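You operate a simulated robot arm through the tools that you are given. There is no shell and no other tool.

The job below is to be done with a simulated robot arm. You get a single attempt, and the scene is never put back.

JOB
Damp grit has bridged in the blue pot: choke it through and set the wheel to HEAVY.
Fine: metering wheel to FULL, choke lever shut for two seconds or more and open again, wheel back to HEAVY; then shut the inlet, bleed to nought and lock the inlet.

Only the result counts: the job must be done as asked and must still hold three seconds after the hand-in. Knocking over, shifting, dropping, spilling or breaking anything else fails it.

ROBOT AND FRAMES
A 7-joint arm with a two-finger parallel gripper, fixed in place. Base frame: the origin is at the foot of the arm, x ahead of it, y to its left, z up. Units: m, rad, N and s.
With the tool pointing down near the work surface it reaches from about 0.3 to 0.88 m from the base axis. Its first joint turns from -0.297 to 2.199 rad. Payload 1.57 kg.
The tool frame sits at the grasp point between the pads (the TCP): z along the fingers, y along the line on which they close. The tips reach 0.03 m beyond it. Largest opening 0.08 m; finger width 0.017, thickness 0.012; the body of the gripper, 0.04 by 0.082 m, starts 0.08 m behind the TCP.
Orientation is that of the tool frame in the base frame, as a unit quaternion [x, y, z, w]. With the fingers straight down and closing along the base's y, the tool's x points along the base's -x, its y along +y and its z along -z.

CONTROLS
- The arm moves only by the tool nudge_tool. Its arguments are lists of equal length, an entry for each row: "delta_pos": the shift along the base's x, y, z in cm, a list of three; "turn": the turn, a rotation vector about the base's x, y, z in rad, a list of three. In form: {"delta_pos": [[x, y, z], ...], "turn": [[ax, ay, az], ...]}. A call has 1 to 20 rows; each row is the pose to reach, as a shift and turn from the pose commanded when the call began. "fingers" is the finger opening in cm, from 0 to 8, set as the call begins (left out, the last holds). A row lasts 0.2 s, in which the tool goes at most 0.05 m and 0.15 rad; a call with a longer step from one row to the next is refused whole, and so is a gripper value outside its range. Where a pose cannot be reached the arm comes as near as it can. A force on the tool above 90 N (or 10 N above the force at the start of the call, whichever is more), or a blocked arm, ends the call early, and 0.2 s more pass. The fingers move at their own pace (about 0.045 m/s each) and stop on an object; they squeeze with about 43 N. The grip force told is the motor's: it shows also when the fingers shut on nothing. Time passes only in rows, and 0.2 s behind the last, so rows that repeat a pose let the fingers close. The reply holds the time, the measured pose of the TCP, the force on the tool along the base axes, the opening and the grip force, in the units named above and with some noise, with the torque about the TCP (base axes, N m) and any sound that the robot's microphone picked up, and new pictures: "pictures" is both (left out), scene, wrist or none.
- Cameras (640 x 400 px; columns grow to the right, rows downward): "scene" is fixed at [0.4, 0.4983, 1.2195]; the picture's right is [-0.93, -0.37, 0.00], its down [-0.15, 0.38, -0.91] and it looks along [0.33, -0.85, -0.41] (base axes); focal length 337 px, centre (320, 200). "wrist" rides on the gripper at [0.072, -0.007, -0.122] in the tool frame; the picture's right is [0.09, 1.00, 0.00], its down [-0.84, 0.08, -0.54] and it looks along [-0.54, 0.05, 0.84] (tool axes); focal length 238 px, centre (320, 200). There is no depth. A picture from a camera that has moved, and an enlarged one, comes with that camera's place and axes in the base frame and with its lens.
- raise_lower(by): slides the trunk up (or, below 0, down) by that many m; the arm rides with it, the base frame stays. It gives what a move gives, with no picture.
- inspect(camera, box): a new picture of the part [left, top, right, bottom] of that camera's present view, enlarged. It takes no simulated time.
- sign_off(): hands the job in; it is judged then, once.

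Nothing tells you positions but the pictures and the camera data. Unless the task says otherwise, let go and move clear before handing in.

The tools are called as name(argument=value, ...) on one line, values as JSON. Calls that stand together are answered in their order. nudge_tool: Moves the arm, as the interface text tells. Its arguments: {"type":"object","properties":{"delta_pos":{"type":"array"},"turn":{"type":"array"},"fingers":{"type":"number"},"pictures":{"type":"string","enum":["both","scene","wrist","none"]}},"required":["delta_pos","turn"]} The other tools are called the same way: raise_lower (by) slides the trunk up or down; inspect (camera, box) takes an enlarged picture of a part of a camera's view; sign_off () hands the job in.

At the start:

```text
clock: 0.0
ee_pos: [0.7085, -0.0359, 1.1035]
tool_rot: [0.0, 1.0, 0.0, -0.001]
wrist_force: [0.5, 0.2, -0.1]
torque: [0.03, 0.03, 0.02]
finger_gap: 0.0799
grip_force: 0.0
trunk travel left (down, up): [-0.525, 0.265]
```

scene: 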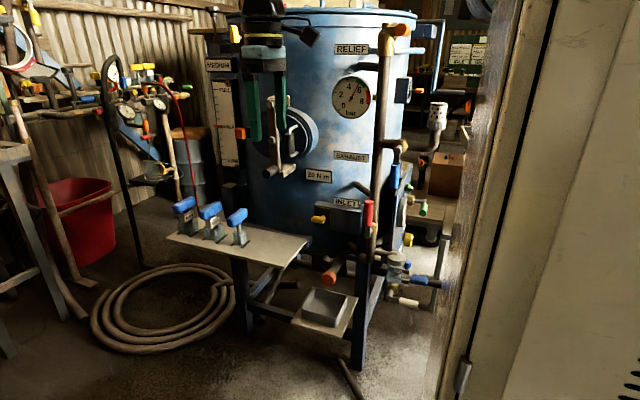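
wrist: 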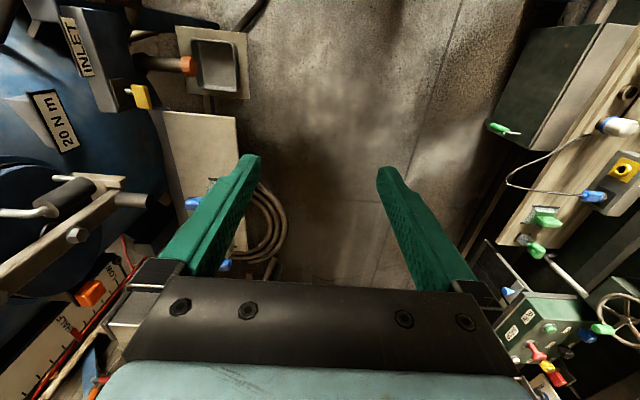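

I see a blue blast pot with a gauge, a RELIEF, EXHAUST and INLET label, a scale with an orange pointer at the left, and a small table with three blue-handled things. I'll look closer before moving anything.

inspect(camera="scene", box=[180, 0, 340, 100])

inspect(camera="scene", box=[180, 80, 340, 180])

inspect(camera="scene", box=[300, 0, 460, 100])

inspect(camera="scene", box=[300, 100, 460, 200])

inspect(camera="scene", box=[290, 180, 450, 280])

inspect(camera="scene", box=[160, 180, 320, 280])

inspect(camera="scene", box=[240, 240, 480, 390])

inspect(camera="scene", box=[0, 0, 240, 150])

inspect(camera="wrist", box=[0, 0, 320, 200])

inspect(camera="wrist", box=[0, 200, 200, 400])

inspect(camera="wrist", box=[440, 0, 640, 400])

```text
4.00 times, centred on (260, 50) of scene
camera zoom: at [0.4, 0.4983, 1.2195], right [-0.93, -0.37, 0.0], down [-0.15, 0.38, -0.91], along [0.33, -0.85, -0.41], focal length 1348 px, centre (560, 800)
```

zoom: 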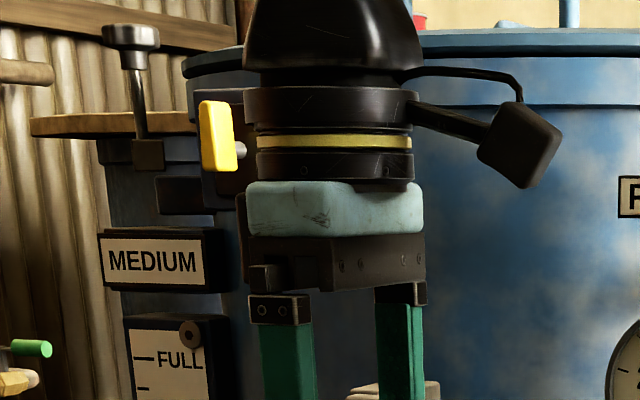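

```text
4.00 times, centred on (260, 130) of scene
camera zoom: at [0.4, 0.4983, 1.2195], right [-0.93, -0.37, 0.0], down [-0.15, 0.38, -0.91], along [0.33, -0.85, -0.41], focal length 1348 px, centre (560, 480)
```

zoom: 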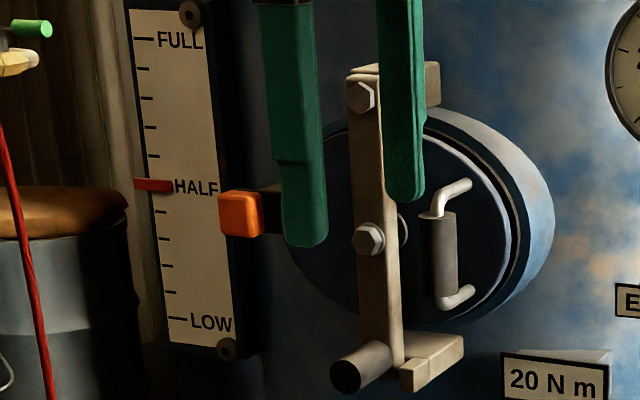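

```text
4.00 times, centred on (380, 50) of scene
camera zoom: at [0.4, 0.4983, 1.2195], right [-0.93, -0.37, 0.0], down [-0.15, 0.38, -0.91], along [0.33, -0.85, -0.41], focal length 1348 px, centre (80, 800)
```

zoom: 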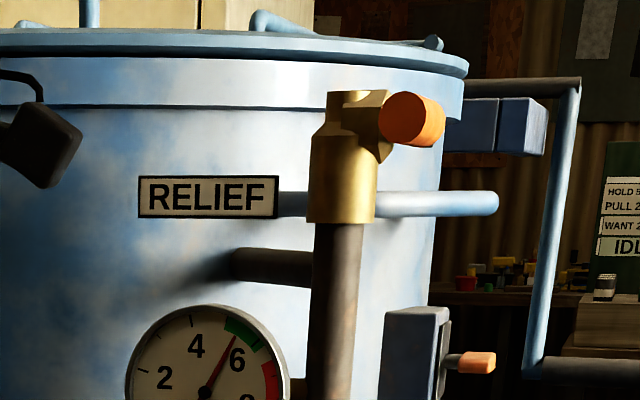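

```text
4.00 times, centred on (380, 150) of scene
camera zoom: at [0.4, 0.4983, 1.2195], right [-0.93, -0.37, 0.0], down [-0.15, 0.38, -0.91], along [0.33, -0.85, -0.41], focal length 1348 px, centre (80, 400)
```

zoom: 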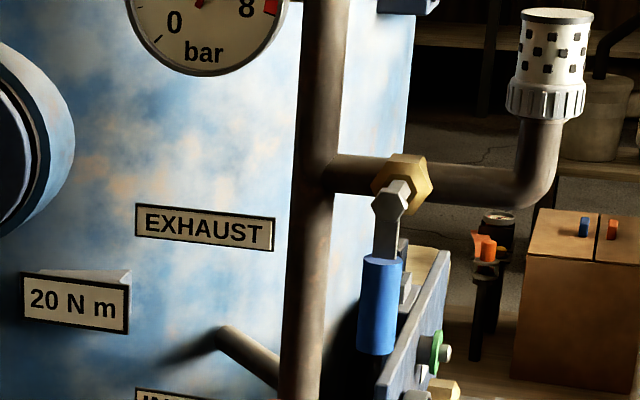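

```text
4.00 times, centred on (370, 230) of scene
camera zoom: at [0.4, 0.4983, 1.2195], right [-0.93, -0.37, 0.0], down [-0.15, 0.38, -0.91], along [0.33, -0.85, -0.41], focal length 1348 px, centre (120, 80)
```

zoom: 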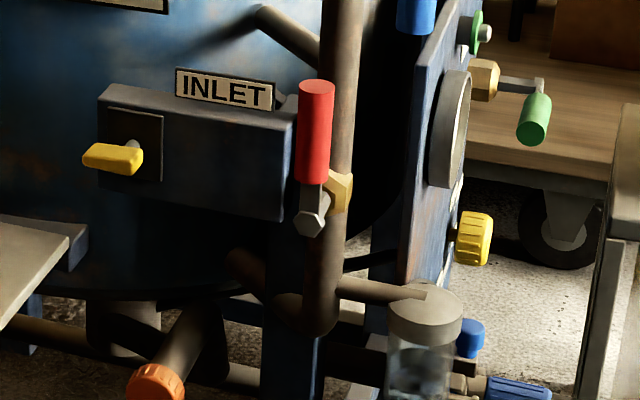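

```text
4.00 times, centred on (240, 230) of scene
camera zoom: at [0.4, 0.4983, 1.2195], right [-0.93, -0.37, 0.0], down [-0.15, 0.38, -0.91], along [0.33, -0.85, -0.41], focal length 1348 px, centre (640, 80)
```

zoom: 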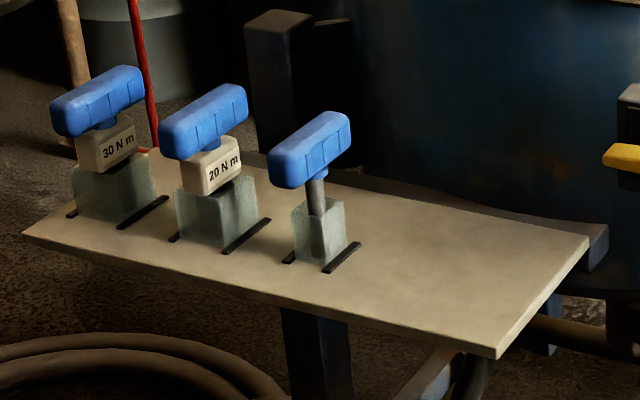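

```text
2.67 times, centred on (360, 315) of scene
camera zoom: at [0.4, 0.4983, 1.2195], right [-0.93, -0.37, 0.0], down [-0.15, 0.38, -0.91], along [0.33, -0.85, -0.41], focal length 899 px, centre (213, -107)
```

zoom: 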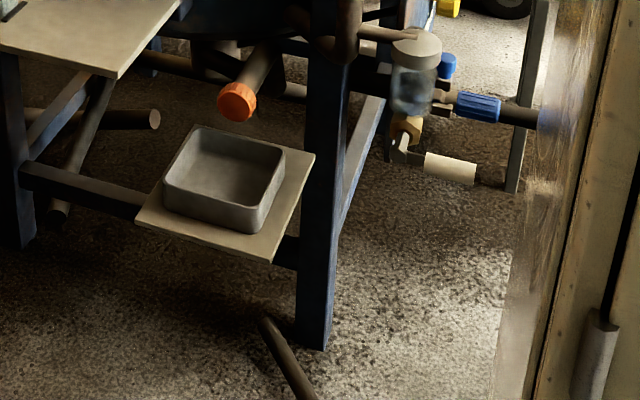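

```text
2.67 times, centred on (120, 75) of scene
camera zoom: at [0.4, 0.4983, 1.2195], right [-0.93, -0.37, 0.0], down [-0.15, 0.38, -0.91], along [0.33, -0.85, -0.41], focal length 899 px, centre (853, 533)
```

zoom: 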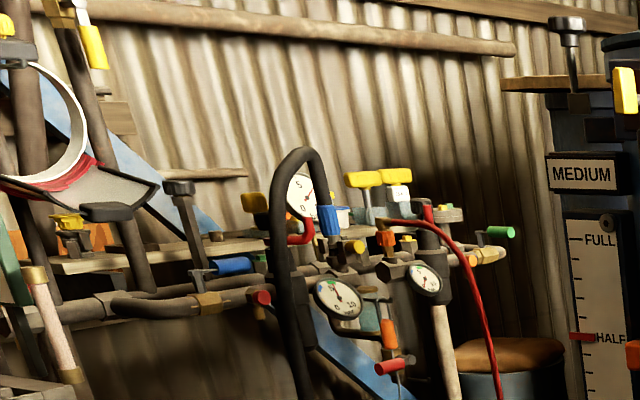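

```text
2.00 times, centred on (160, 100) of wrist
camera zoom: at [0.6374, -0.0416, 1.2235], right [-0.09, 1.0, 0.0], down [0.84, 0.08, 0.54], along [0.54, 0.05, -0.84], focal length 477 px, centre (640, 400)
```

zoom: 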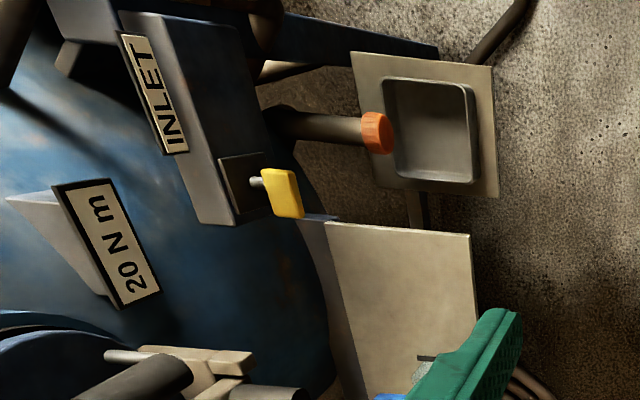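

```text
2.00 times, centred on (100, 300) of wrist
camera zoom: at [0.6374, -0.0416, 1.2235], right [-0.09, 1.0, 0.0], down [0.84, 0.08, 0.54], along [0.54, 0.05, -0.84], focal length 477 px, centre (760, 0)
```

zoom: 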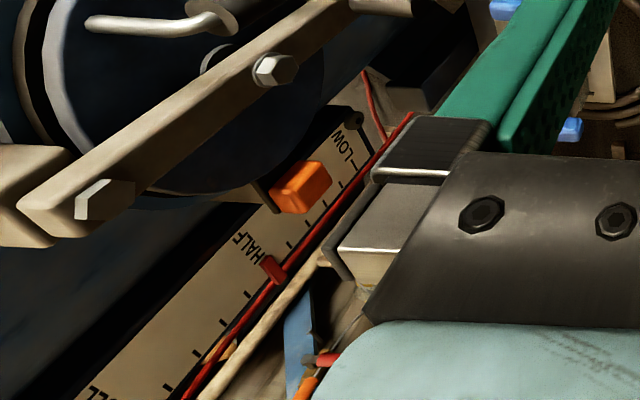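

```text
1.00 times, centred on (540, 200) of wrist (not enlarged: the box is as wide or as high as the picture)
camera zoom: at [0.6374, -0.0416, 1.2235], right [-0.09, 1.0, 0.0], down [0.84, 0.08, 0.54], along [0.54, 0.05, -0.84], focal length 238 px, centre (100, 200)
```

zoom: 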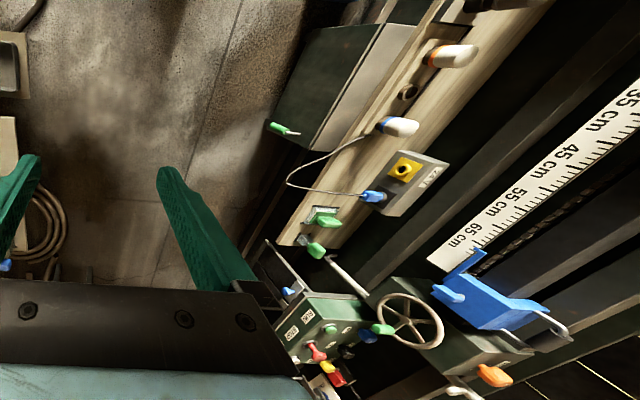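

The pot stands at roughly x 0.67, y -0.45 and beyond; a panel seen edge-on at its right side faces the robot. Next I zoom on more details before I move the camera.

inspect(camera="scene", box=[430, 20, 510, 70])

inspect(camera="scene", box=[370, 140, 450, 190])

inspect(camera="scene", box=[380, 180, 460, 230])

inspect(camera="scene", box=[370, 220, 470, 320])

inspect(camera="scene", box=[180, 0, 260, 50])

inspect(camera="scene", box=[300, 190, 390, 246])

inspect(camera="scene", box=[320, 60, 400, 125])

```text
8.00 times, centred on (470, 45) of scene
camera zoom: at [0.4, 0.4983, 1.2195], right [-0.93, -0.37, 0.0], down [-0.15, 0.38, -0.91], along [0.33, -0.85, -0.41], focal length 2696 px, centre (-880, 1440)
```

zoom: 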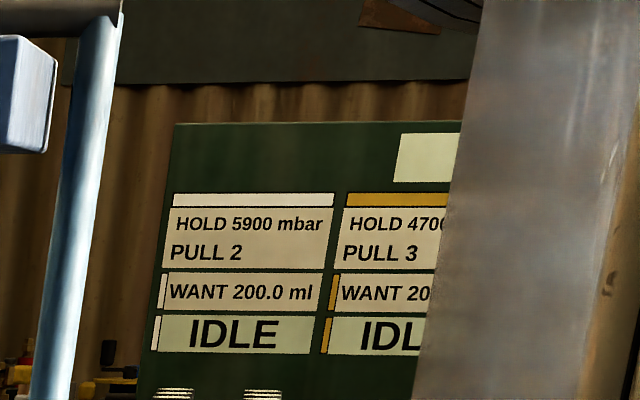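

```text
8.00 times, centred on (410, 165) of scene
camera zoom: at [0.4, 0.4983, 1.2195], right [-0.93, -0.37, 0.0], down [-0.15, 0.38, -0.91], along [0.33, -0.85, -0.41], focal length 2696 px, centre (-400, 480)
```

zoom: 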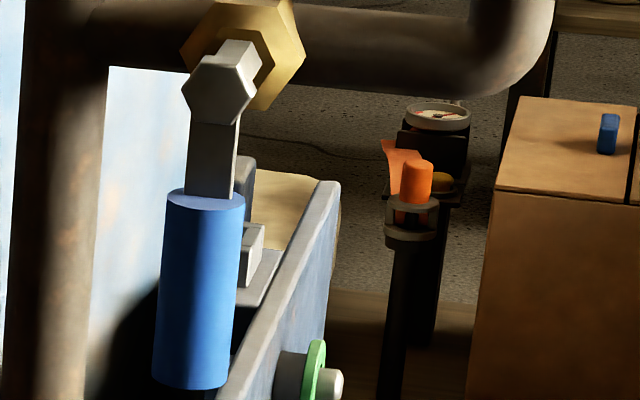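

```text
8.00 times, centred on (420, 205) of scene
camera zoom: at [0.4, 0.4983, 1.2195], right [-0.93, -0.37, 0.0], down [-0.15, 0.38, -0.91], along [0.33, -0.85, -0.41], focal length 2696 px, centre (-480, 160)
```

zoom: 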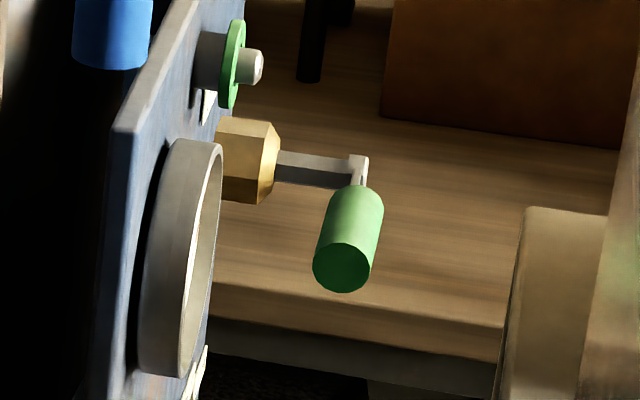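

```text
4.00 times, centred on (420, 270) of scene
camera zoom: at [0.4, 0.4983, 1.2195], right [-0.93, -0.37, 0.0], down [-0.15, 0.38, -0.91], along [0.33, -0.85, -0.41], focal length 1348 px, centre (-80, -80)
```

zoom: 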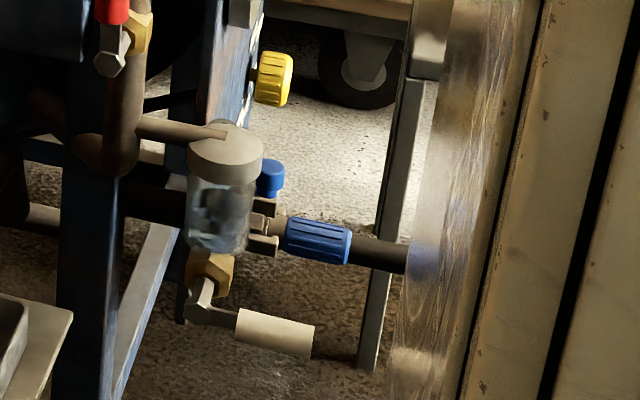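

```text
8.00 times, centred on (220, 25) of scene
camera zoom: at [0.4, 0.4983, 1.2195], right [-0.93, -0.37, 0.0], down [-0.15, 0.38, -0.91], along [0.33, -0.85, -0.41], focal length 2696 px, centre (1120, 1600)
```

zoom: 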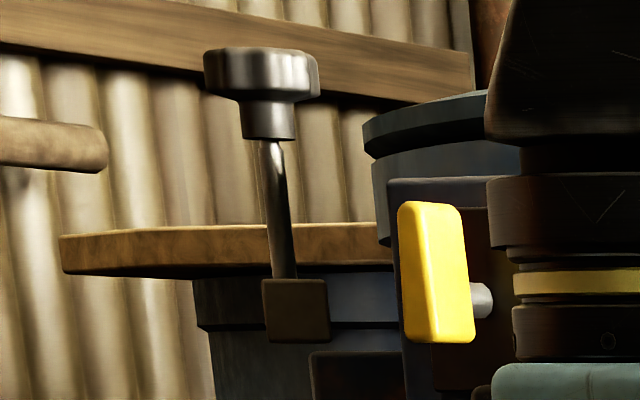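

```text
7.11 times, centred on (345, 218) of scene
camera zoom: at [0.4, 0.4983, 1.2195], right [-0.93, -0.37, 0.0], down [-0.15, 0.38, -0.91], along [0.33, -0.85, -0.41], focal length 2396 px, centre (142, 72)
```

zoom: 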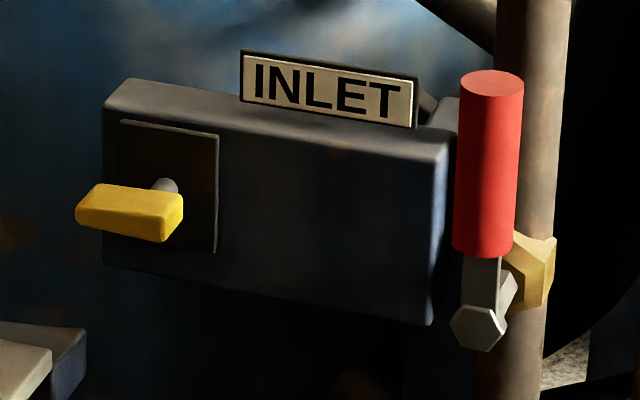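

```text
6.15 times, centred on (360, 92) of scene
camera zoom: at [0.4, 0.4983, 1.2195], right [-0.93, -0.37, 0.0], down [-0.15, 0.38, -0.91], along [0.33, -0.85, -0.41], focal length 2074 px, centre (74, 862)
```

zoom: 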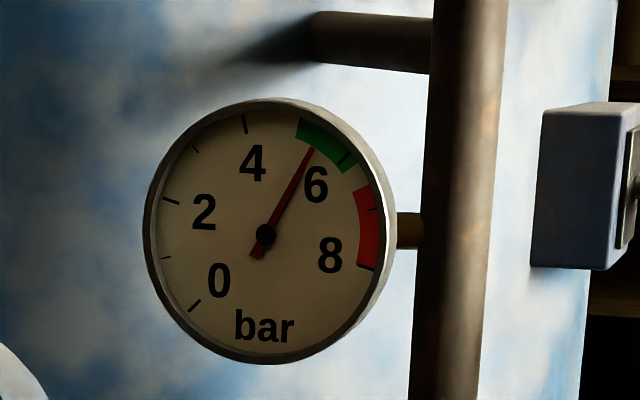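

The red INLET lever stands along its pipe (open) with a yellow lock knob beside it, and the blue EXHAUST lever hangs across its pipe (shut); the gauge reads about 5.4 bar. I'll draw the arm back from the pot and turn the wrist camera to look at the side panel.

nudge_tool(delta_pos=[[-1, 1, 0], [-3, 2, 0], [-5, 4, 0], [-8, 6, 0], [-11, 8, 0], [-14, 9, 0], [-16, 10, 0], [-18, 10, 0], [-20, 10, 0], [-20, 10, 0], [-20, 10, 0]], turn=[[0, 0, 0.14], [0, 0, 0.28], [0, 0, 0.42], [0, 0, 0.56], [0, 0, 0.7], [0, 0, 0.84], [0, 0, 0.98], [0, 0, 1.12], [0, 0, 1.26], [0, 0, 1.4], [0, 0, 1.54]])

```text
clock: 2.4
ee_pos: [0.5091, 0.064, 1.1014]
tool_rot: [-0.697, 0.717, 0.0, 0.0]
wrist_force: [0.5, -0.2, 0.4]
torque: [-0.02, 0.0, 0.0]
finger_gap: 0.08
grip_force: 0.1
trunk travel left (down, up): [-0.525, 0.265]
camera wrist: at [0.5147, -0.0086, 1.2237], right [-1.0, -0.06, 0.0], down [-0.05, 0.84, 0.54], along [-0.03, 0.54, -0.84], focal length 238 px, centre (320, 200)
```

scene: 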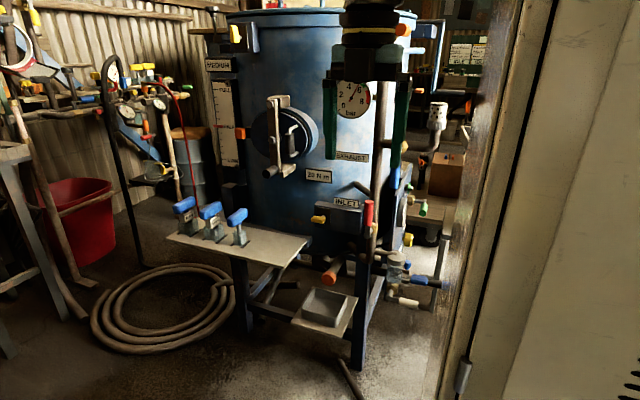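
wrist: 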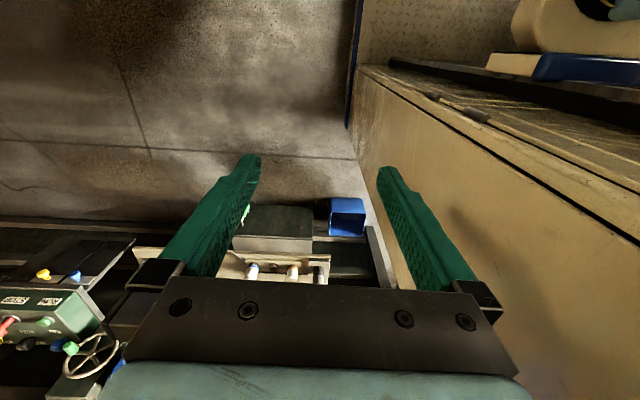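

The arm obeyed, and the wrist camera now looks toward +y past a beige cabinet body on the robot's side. I'll tilt the tool so that it points at the pot (-y) with the camera above the fingers, and look again.

inspect(camera="wrist", box=[320, 0, 640, 200])

nudge_tool(delta_pos=[[0, 1, 0], [0, 2, 0], [0, 3, 0], [0, 4, 0], [0, 5, 0], [0, 6, 0], [0, 7, 0], [0, 8, 0], [0, 8, 0], [0, 8, 0], [0, 8, 0]], turn=[[-0.14, 0, 0], [-0.28, 0, 0], [-0.42, 0, 0], [-0.56, 0, 0], [-0.7, 0, 0], [-0.84, 0, 0], [-0.98, 0, 0], [-1.12, 0, 0], [-1.26, 0, 0], [-1.4, 0, 0], [-1.54, 0, 0]])

```text
2.00 times, centred on (480, 100) of wrist
camera zoom: at [0.5147, -0.0086, 1.2237], right [-1.0, -0.06, 0.0], down [-0.05, 0.84, 0.54], along [-0.03, 0.54, -0.84], focal length 477 px, centre (0, 400)
```

zoom: 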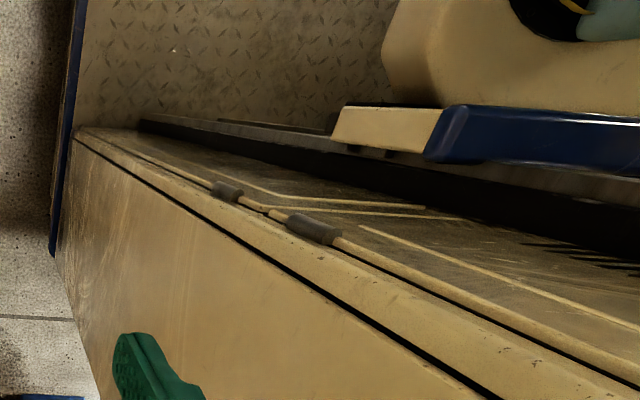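

```text
clock: 4.8
ee_pos: [0.5182, -0.0954, 1.0308]
tool_rot: [0.518, -0.517, 0.497, 0.466]
wrist_force: [1.9, -0.5, -0.2]
torque: [-0.08, 0.03, -0.08]
finger_gap: 0.0801
grip_force: 0.0
out of reach, approached as far as the arm can: row 6, 7, 8, 9, 10, 11
trunk travel left (down, up): [-0.525, 0.265]
camera wrist: at [0.5183, 0.0227, 1.11], right [-1.0, -0.04, 0.06], down [-0.07, 0.6, -0.8], along [-0.01, -0.8, -0.6], focal length 238 px, centre (320, 200)
```

scene: 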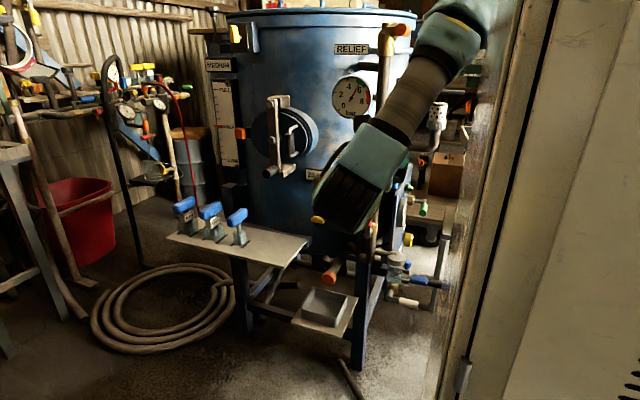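
wrist: 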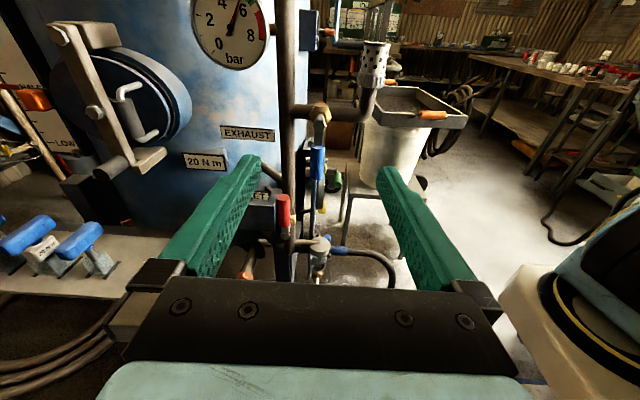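

The tool now points at the pot; the measured pose came short of the one I commanded, so I must watch for that. I look closer at the EXHAUST, INLET and panel parts from here.

inspect(camera="wrist", box=[240, 90, 400, 190])

inspect(camera="wrist", box=[220, 180, 380, 290])

inspect(camera="wrist", box=[280, 0, 440, 100])

inspect(camera="wrist", box=[460, 200, 640, 400])

```text
4.00 times, centred on (320, 140) of wrist
camera zoom: at [0.5183, 0.0227, 1.11], right [-1.0, -0.04, 0.06], down [-0.07, 0.6, -0.8], along [-0.01, -0.8, -0.6], focal length 953 px, centre (320, 440)
```

zoom: 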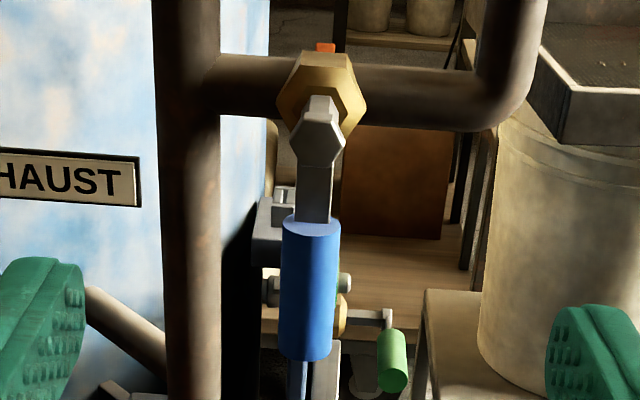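

```text
3.64 times, centred on (300, 235) of wrist
camera zoom: at [0.5183, 0.0227, 1.11], right [-1.0, -0.04, 0.06], down [-0.07, 0.6, -0.8], along [-0.01, -0.8, -0.6], focal length 867 px, centre (393, 73)
```

zoom: 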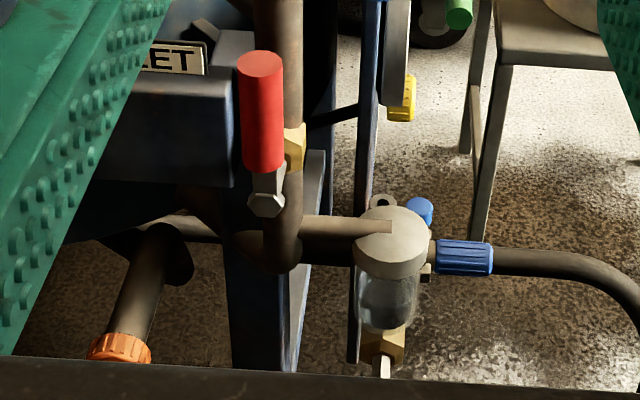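

```text
4.00 times, centred on (360, 50) of wrist
camera zoom: at [0.5183, 0.0227, 1.11], right [-1.0, -0.04, 0.06], down [-0.07, 0.6, -0.8], along [-0.01, -0.8, -0.6], focal length 953 px, centre (160, 800)
```

zoom: 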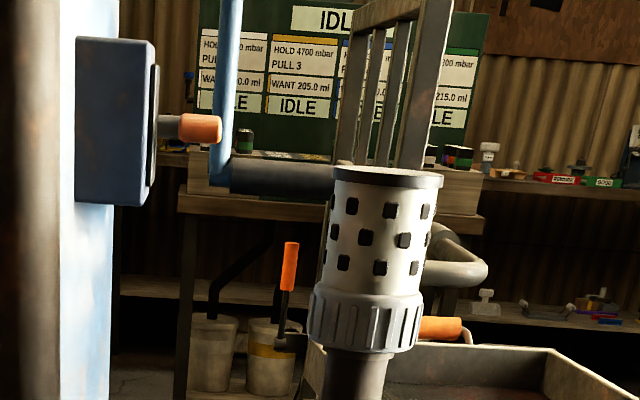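

```text
2.00 times, centred on (550, 300) of wrist
camera zoom: at [0.5183, 0.0227, 1.11], right [-1.0, -0.04, 0.06], down [-0.07, 0.6, -0.8], along [-0.01, -0.8, -0.6], focal length 477 px, centre (-140, 0)
```

zoom: 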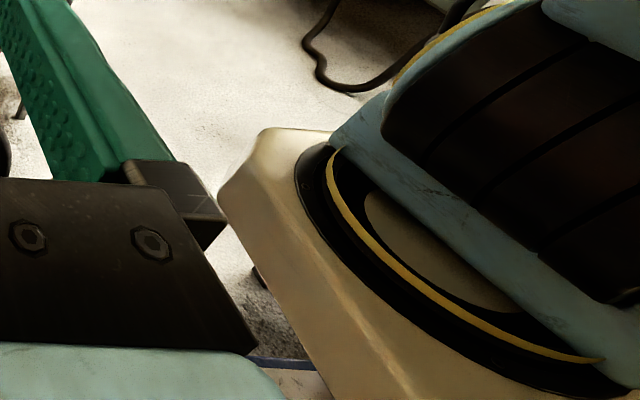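

The blue EXHAUST lever hangs at about (0.52, -0.45, 0.93) and the side panel lies just behind it. I test what pose the next call starts from with a null move.

nudge_tool(delta_pos=[[0, 0, 0]], turn=[[0, 0, 0]], pictures="none")

```text
clock: 5.2
ee_pos: [0.5164, -0.0957, 1.033]
tool_rot: [-0.516, 0.519, -0.496, -0.468]
wrist_force: [0.8, 0.2, -0.2]
torque: [0.05, 0.02, 0.02]
finger_gap: 0.0802
grip_force: 0.1
trunk travel left (down, up): [-0.525, 0.265]
```

The call restarts from the reached pose, good. Now I swing the tool to look toward +x/-y and shift toward -x to see the panel face.

nudge_tool(delta_pos=[[-3, -1, 0], [-6, -2, 0], [-9, -4, 0], [-12, -6, 0], [-15, -8, 0], [-18, -10, 0]], turn=[[0, 0, 0.13], [0, 0, 0.26], [0, 0, 0.39], [0, 0, 0.52], [0, 0, 0.65], [0, 0, 0.78]])

```text
clock: 6.0
ee_pos: [0.4369, -0.206, 1.0338]
tool_rot: [0.509, -0.491, 0.524, 0.474]
wrist_force: [0.4, 0.7, 0.2]
torque: [-0.01, -0.03, -0.01]
finger_gap: 0.0801
grip_force: 0.0
out of reach, approached as far as the arm can: row 3, 4
trunk travel left (down, up): [-0.525, 0.265]
stopped in row 4: the arm was blocked; the commanded pose is now the measured one
camera wrist: at [0.4334, -0.0829, 1.1043], right [-1.0, -0.07, 0.06], down [-0.09, 0.54, -0.84], along [0.02, -0.84, -0.54], focal length 238 px, centre (320, 200)
```

scene: 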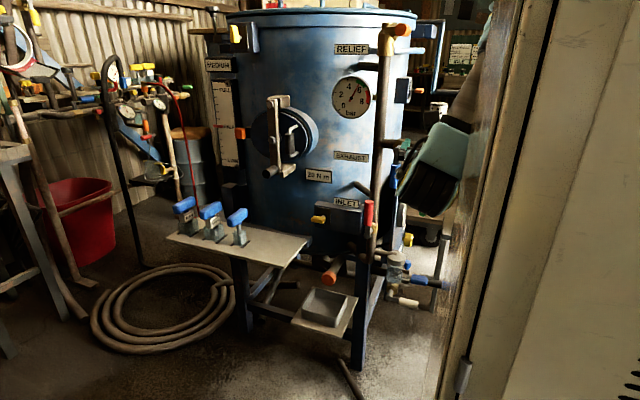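
wrist: 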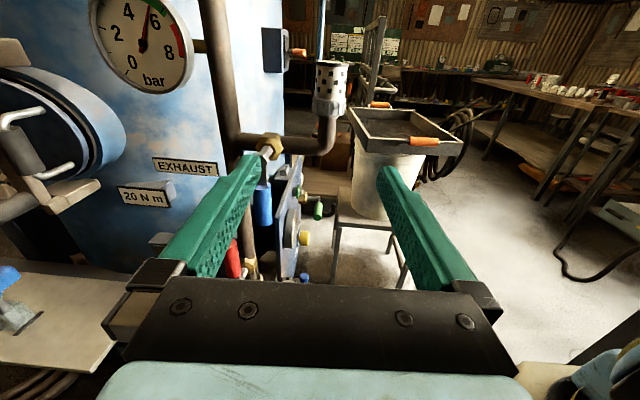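

The arm met a limit while yawing, but from here the panel face is partly visible. I look closer.

inspect(camera="wrist", box=[240, 120, 360, 290])

inspect(camera="wrist", box=[260, 170, 340, 220])

inspect(camera="wrist", box=[260, 220, 340, 290])

inspect(camera="wrist", box=[310, 0, 440, 90])

```text
2.35 times, centred on (300, 205) of wrist
camera zoom: at [0.4334, -0.0829, 1.1043], right [-1.0, -0.07, 0.06], down [-0.09, 0.54, -0.84], along [0.02, -0.84, -0.54], focal length 561 px, centre (367, 188)
```

zoom: 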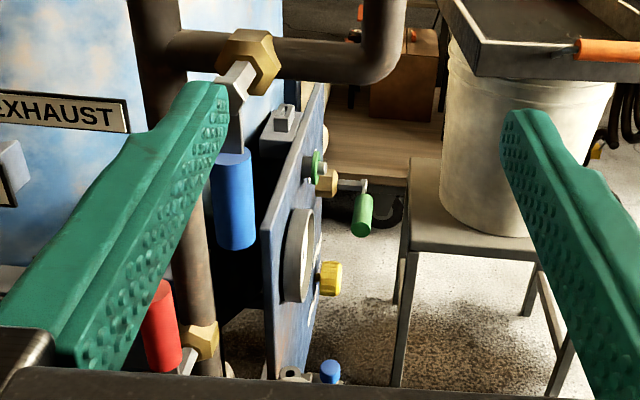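

```text
8.00 times, centred on (300, 195) of wrist
camera zoom: at [0.4334, -0.0829, 1.1043], right [-1.0, -0.07, 0.06], down [-0.09, 0.54, -0.84], along [0.02, -0.84, -0.54], focal length 1907 px, centre (480, 240)
```

zoom: 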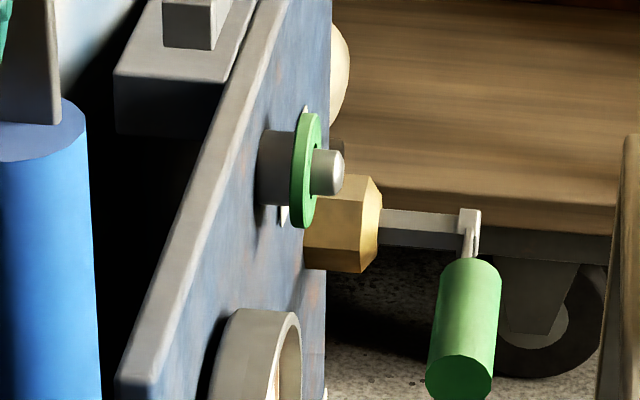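

```text
5.71 times, centred on (300, 255) of wrist
camera zoom: at [0.4334, -0.0829, 1.1043], right [-1.0, -0.07, 0.06], down [-0.09, 0.54, -0.84], along [0.02, -0.84, -0.54], focal length 1362 px, centre (434, -114)
```

zoom: 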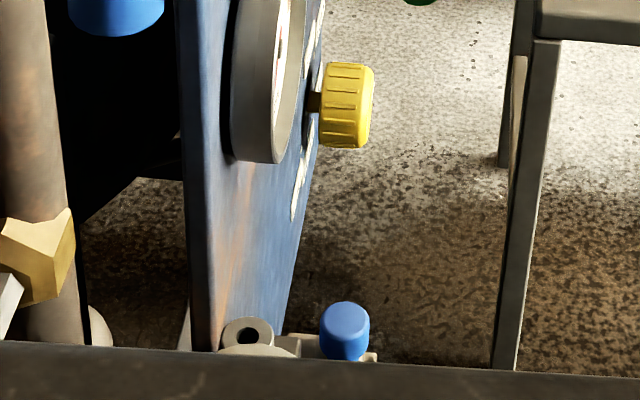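

```text
4.44 times, centred on (375, 45) of wrist
camera zoom: at [0.4334, -0.0829, 1.1043], right [-1.0, -0.07, 0.06], down [-0.09, 0.54, -0.84], along [0.02, -0.84, -0.54], focal length 1059 px, centre (76, 889)
```

zoom: 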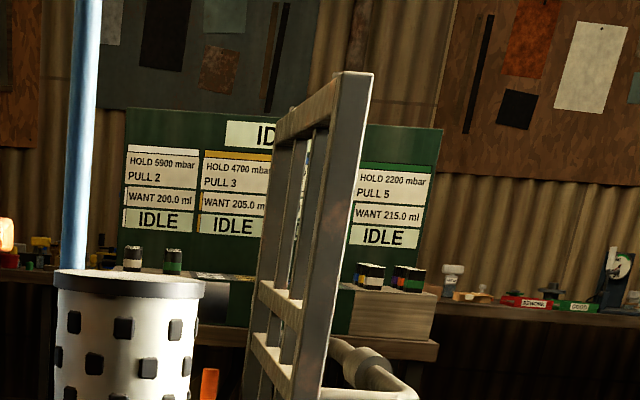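

The side panel holds a gauge, a yellow regulator-like knob and a green lever; I still need to identify the metering wheel and the choke lever. With the arm out of the way I look again at the left side of the pot in the scene camera.

inspect(camera="scene", box=[185, 0, 345, 100])

inspect(camera="scene", box=[195, 10, 275, 60])

inspect(camera="scene", box=[200, 80, 340, 190])

inspect(camera="scene", box=[280, 220, 400, 310])

inspect(camera="scene", box=[370, 0, 450, 60])

inspect(camera="scene", box=[370, 60, 450, 110])

```text
4.00 times, centred on (265, 50) of scene
camera zoom: at [0.4, 0.4983, 1.2195], right [-0.93, -0.37, 0.0], down [-0.15, 0.38, -0.91], along [0.33, -0.85, -0.41], focal length 1348 px, centre (540, 800)
```

zoom: 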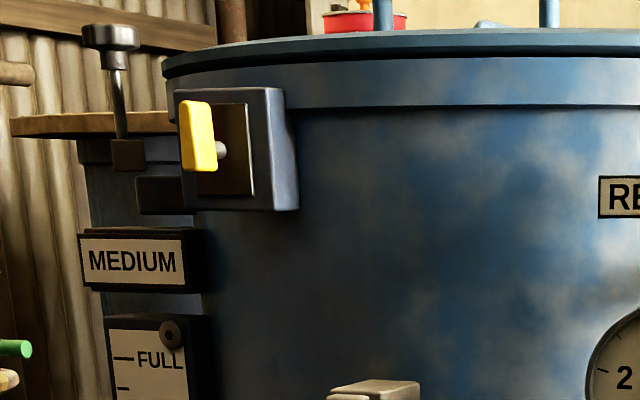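

```text
8.00 times, centred on (235, 35) of scene
camera zoom: at [0.4, 0.4983, 1.2195], right [-0.93, -0.37, 0.0], down [-0.15, 0.38, -0.91], along [0.33, -0.85, -0.41], focal length 2696 px, centre (1000, 1520)
```

zoom: 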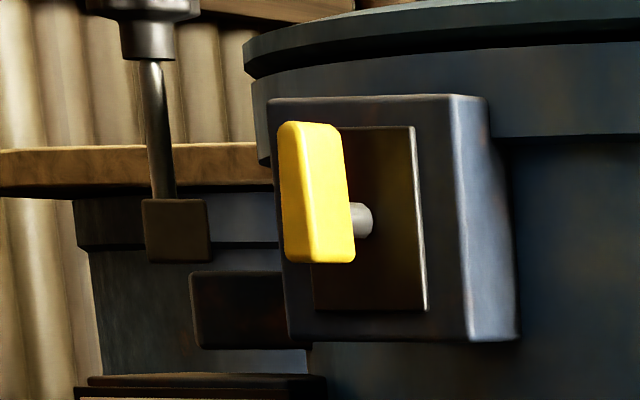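

```text
3.64 times, centred on (270, 135) of scene
camera zoom: at [0.4, 0.4983, 1.2195], right [-0.93, -0.37, 0.0], down [-0.15, 0.38, -0.91], along [0.33, -0.85, -0.41], focal length 1225 px, centre (502, 436)
```

zoom: 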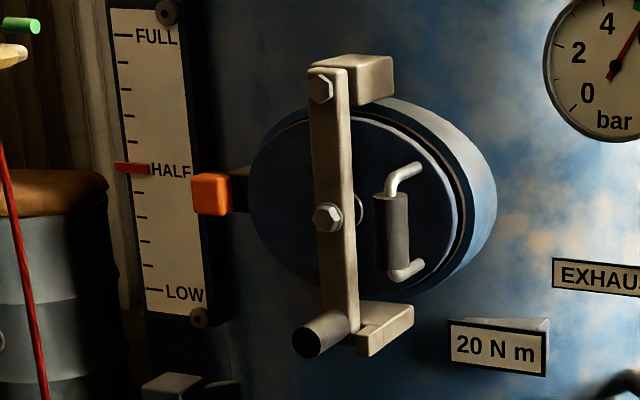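

```text
4.44 times, centred on (340, 265) of scene
camera zoom: at [0.4, 0.4983, 1.2195], right [-0.93, -0.37, 0.0], down [-0.15, 0.38, -0.91], along [0.33, -0.85, -0.41], focal length 1498 px, centre (231, -89)
```

zoom: 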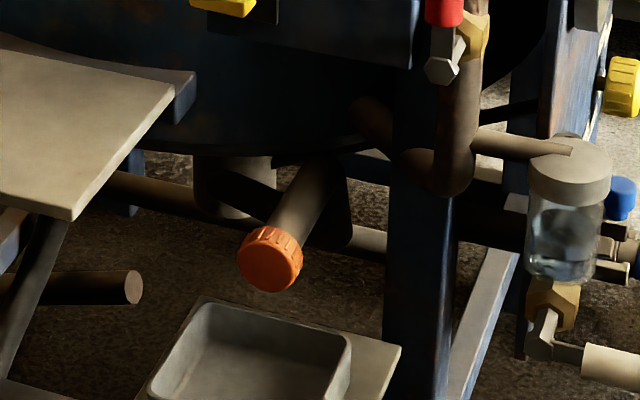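

```text
6.67 times, centred on (410, 30) of scene
camera zoom: at [0.4, 0.4983, 1.2195], right [-0.93, -0.37, 0.0], down [-0.15, 0.38, -0.91], along [0.33, -0.85, -0.41], focal length 2247 px, centre (-280, 1333)
```

zoom: 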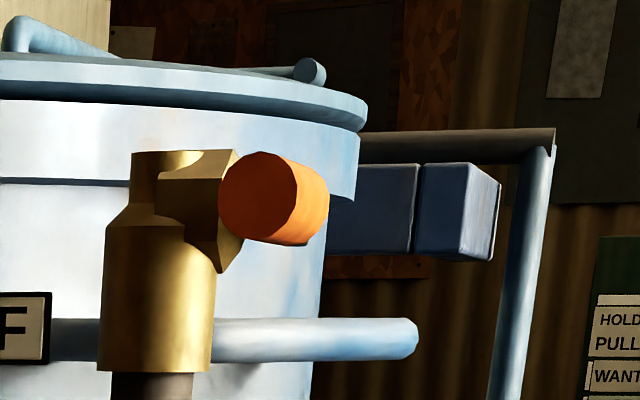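

```text
8.00 times, centred on (410, 85) of scene
camera zoom: at [0.4, 0.4983, 1.2195], right [-0.93, -0.37, 0.0], down [-0.15, 0.38, -0.91], along [0.33, -0.85, -0.41], focal length 2696 px, centre (-400, 1120)
```

zoom: 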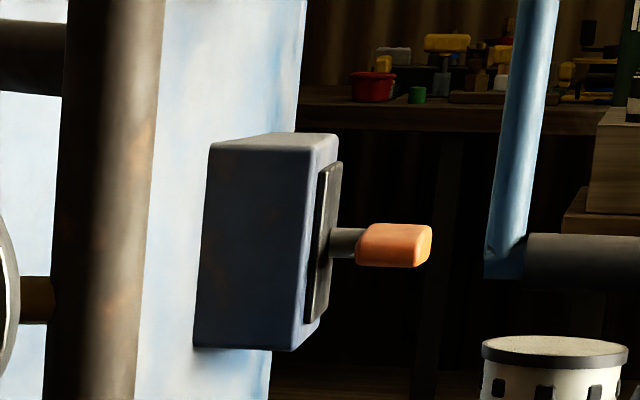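

I still can't see the panel's face or the left end well. I'll return to a tool-down pose with the camera looking toward +x, then carry it out toward -y to look onto the panel's face.

nudge_tool(delta_pos=[[0, 1, 1], [0, 2, 2], [0, 3, 3], [0, 4, 4], [0, 5, 5], [0, 6, 6], [0, 6, 7], [0, 6, 8], [0, 6, 8], [0, 6, 8], [0, 6, 8], [0, 6, 8], [0, 6, 8], [0, 6, 8], [0, 6, 8]], turn=[[0.08, -0.08, -0.08], [0.16, -0.16, -0.16], [0.24, -0.24, -0.24], [0.32, -0.32, -0.32], [0.4, -0.4, -0.4], [0.48, -0.48, -0.48], [0.56, -0.56, -0.56], [0.64, -0.64, -0.64], [0.72, -0.72, -0.72], [0.8, -0.8, -0.8], [0.88, -0.88, -0.88], [0.96, -0.96, -0.96], [1.04, -1.04, -1.04], [1.12, -1.12, -1.12], [1.2, -1.2, -1.2]])

```text
clock: 9.2
ee_pos: [0.4332, -0.1375, 1.1179]
tool_rot: [0.014, 0.999, -0.048, -0.004]
wrist_force: [0.0, 1.2, 0.5]
torque: [0.02, 0.01, -0.04]
finger_gap: 0.0799
grip_force: 0.0
trunk travel left (down, up): [-0.525, 0.265]
camera wrist: at [0.3625, -0.1291, 1.2393], right [-0.06, 0.99, -0.1], down [0.84, 0.1, 0.53], along [0.53, -0.05, -0.84], focal length 238 px, centre (320, 200)
```

scene: 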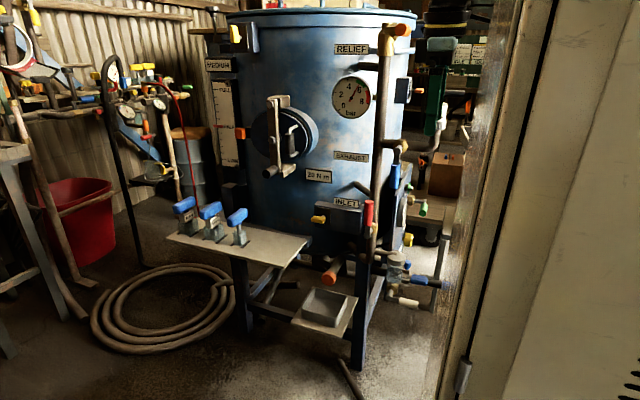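
wrist: 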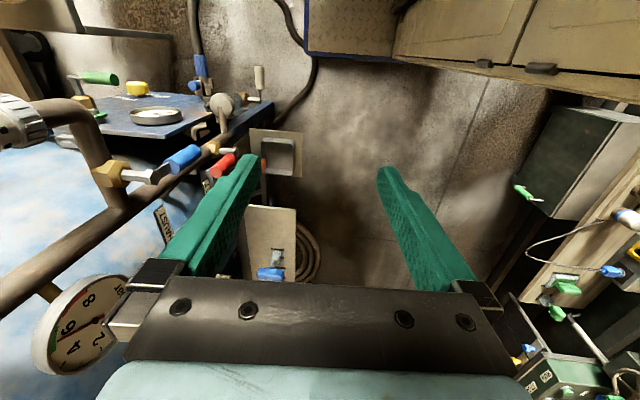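

Now the face of the side panel shows in the upper left of the wrist picture. I zoom on it.

inspect(camera="wrist", box=[60, 50, 260, 180])

inspect(camera="wrist", box=[80, 60, 180, 130])

inspect(camera="wrist", box=[160, 60, 280, 140])

inspect(camera="wrist", box=[0, 0, 320, 200])

```text
3.08 times, centred on (160, 115) of wrist
camera zoom: at [0.3625, -0.1291, 1.2393], right [-0.06, 0.99, -0.1], down [0.84, 0.1, 0.53], along [0.53, -0.05, -0.84], focal length 733 px, centre (812, 462)
```

zoom: 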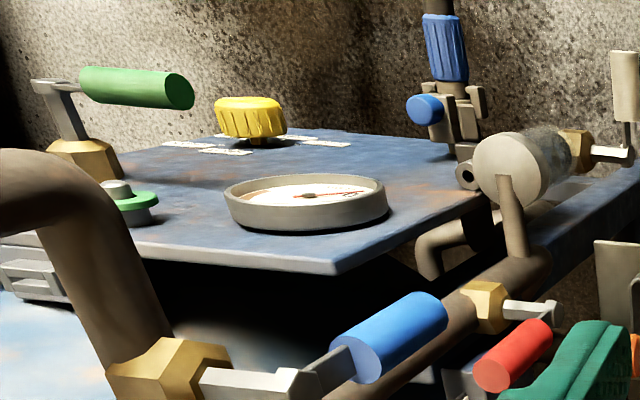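

```text
5.71 times, centred on (130, 95) of wrist
camera zoom: at [0.3625, -0.1291, 1.2393], right [-0.06, 0.99, -0.1], down [0.84, 0.1, 0.53], along [0.53, -0.05, -0.84], focal length 1362 px, centre (1406, 800)
```

zoom: 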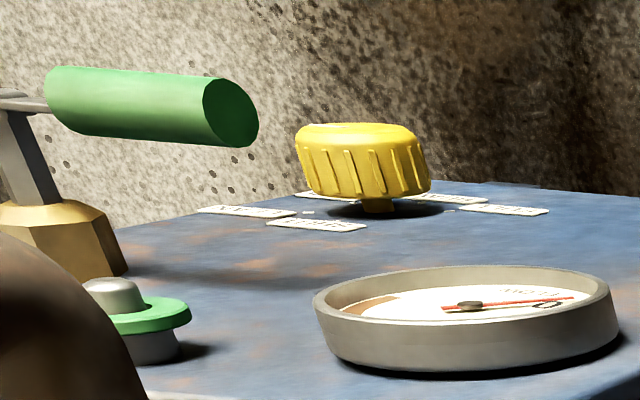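

```text
5.00 times, centred on (220, 100) of wrist
camera zoom: at [0.3625, -0.1291, 1.2393], right [-0.06, 0.99, -0.1], down [0.84, 0.1, 0.53], along [0.53, -0.05, -0.84], focal length 1192 px, centre (820, 700)
```

zoom: 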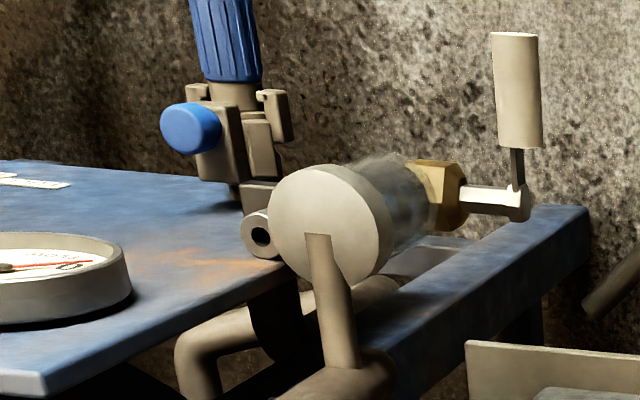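

```text
2.00 times, centred on (160, 100) of wrist
camera zoom: at [0.3625, -0.1291, 1.2393], right [-0.06, 0.99, -0.1], down [0.84, 0.1, 0.53], along [0.53, -0.05, -0.84], focal length 477 px, centre (640, 400)
```

zoom: 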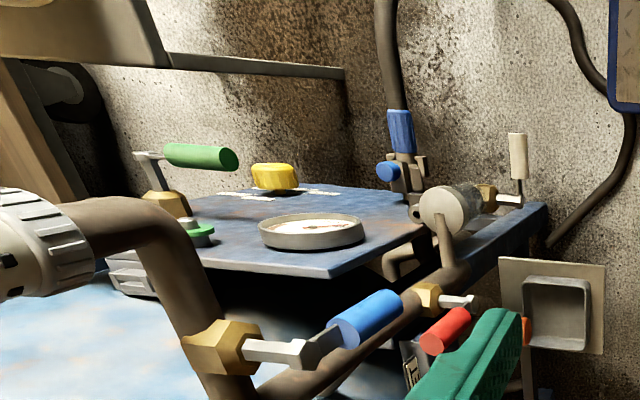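

The yellow knob with labels round it at about (0.49, -0.75, 0.51) looks like the metering wheel, and the green lever at about (0.45, -0.71, 0.66) like the choke lever. To read the labels I carry the camera round in front of the panel, keeping clear of the silencer near (0.44, -0.45, 1.05).

nudge_tool(delta_pos=[[-3, 0, 1], [-6, -1, 2], [-9, -3, 3], [-12, -6, 4], [-13, -10, 4], [-13, -14, 4], [-13, -18, 4], [-13, -22, 4], [-13, -25, 4]], turn=[[0, 0, 0], [0, 0, 0], [0, 0, 0], [0, 0, 0], [0, 0, 0], [0, 0, 0], [0, 0, 0], [0, 0, 0], [0, 0, 0]])

```text
clock: 11.2
ee_pos: [0.3011, -0.3873, 1.1581]
tool_rot: [0.013, 0.999, -0.048, -0.005]
wrist_force: [0.1, 1.4, 0.2]
torque: [-0.02, 0.02, 0.02]
finger_gap: 0.0798
grip_force: 0.1
out of reach, approached as far as the arm can: row 1, 2, 3, 4, 5, 6, 7, 8
trunk travel left (down, up): [-0.525, 0.265]
camera wrist: at [0.2312, -0.3791, 1.2785], right [-0.07, 0.99, -0.1], down [0.84, 0.11, 0.53], along [0.53, -0.05, -0.84], focal length 238 px, centre (320, 200)
```

scene: 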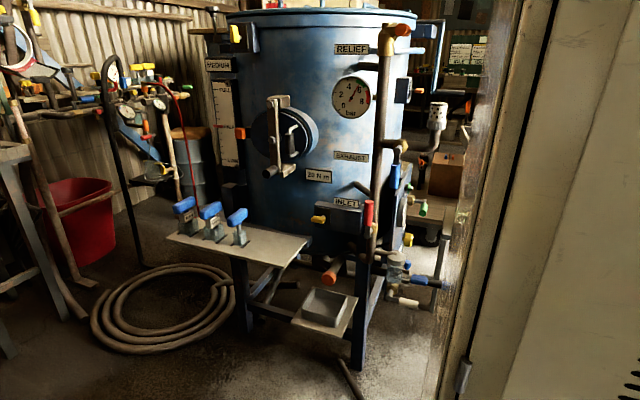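
wrist: 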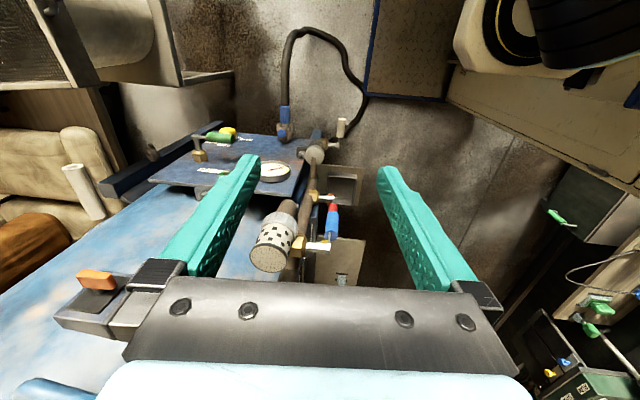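

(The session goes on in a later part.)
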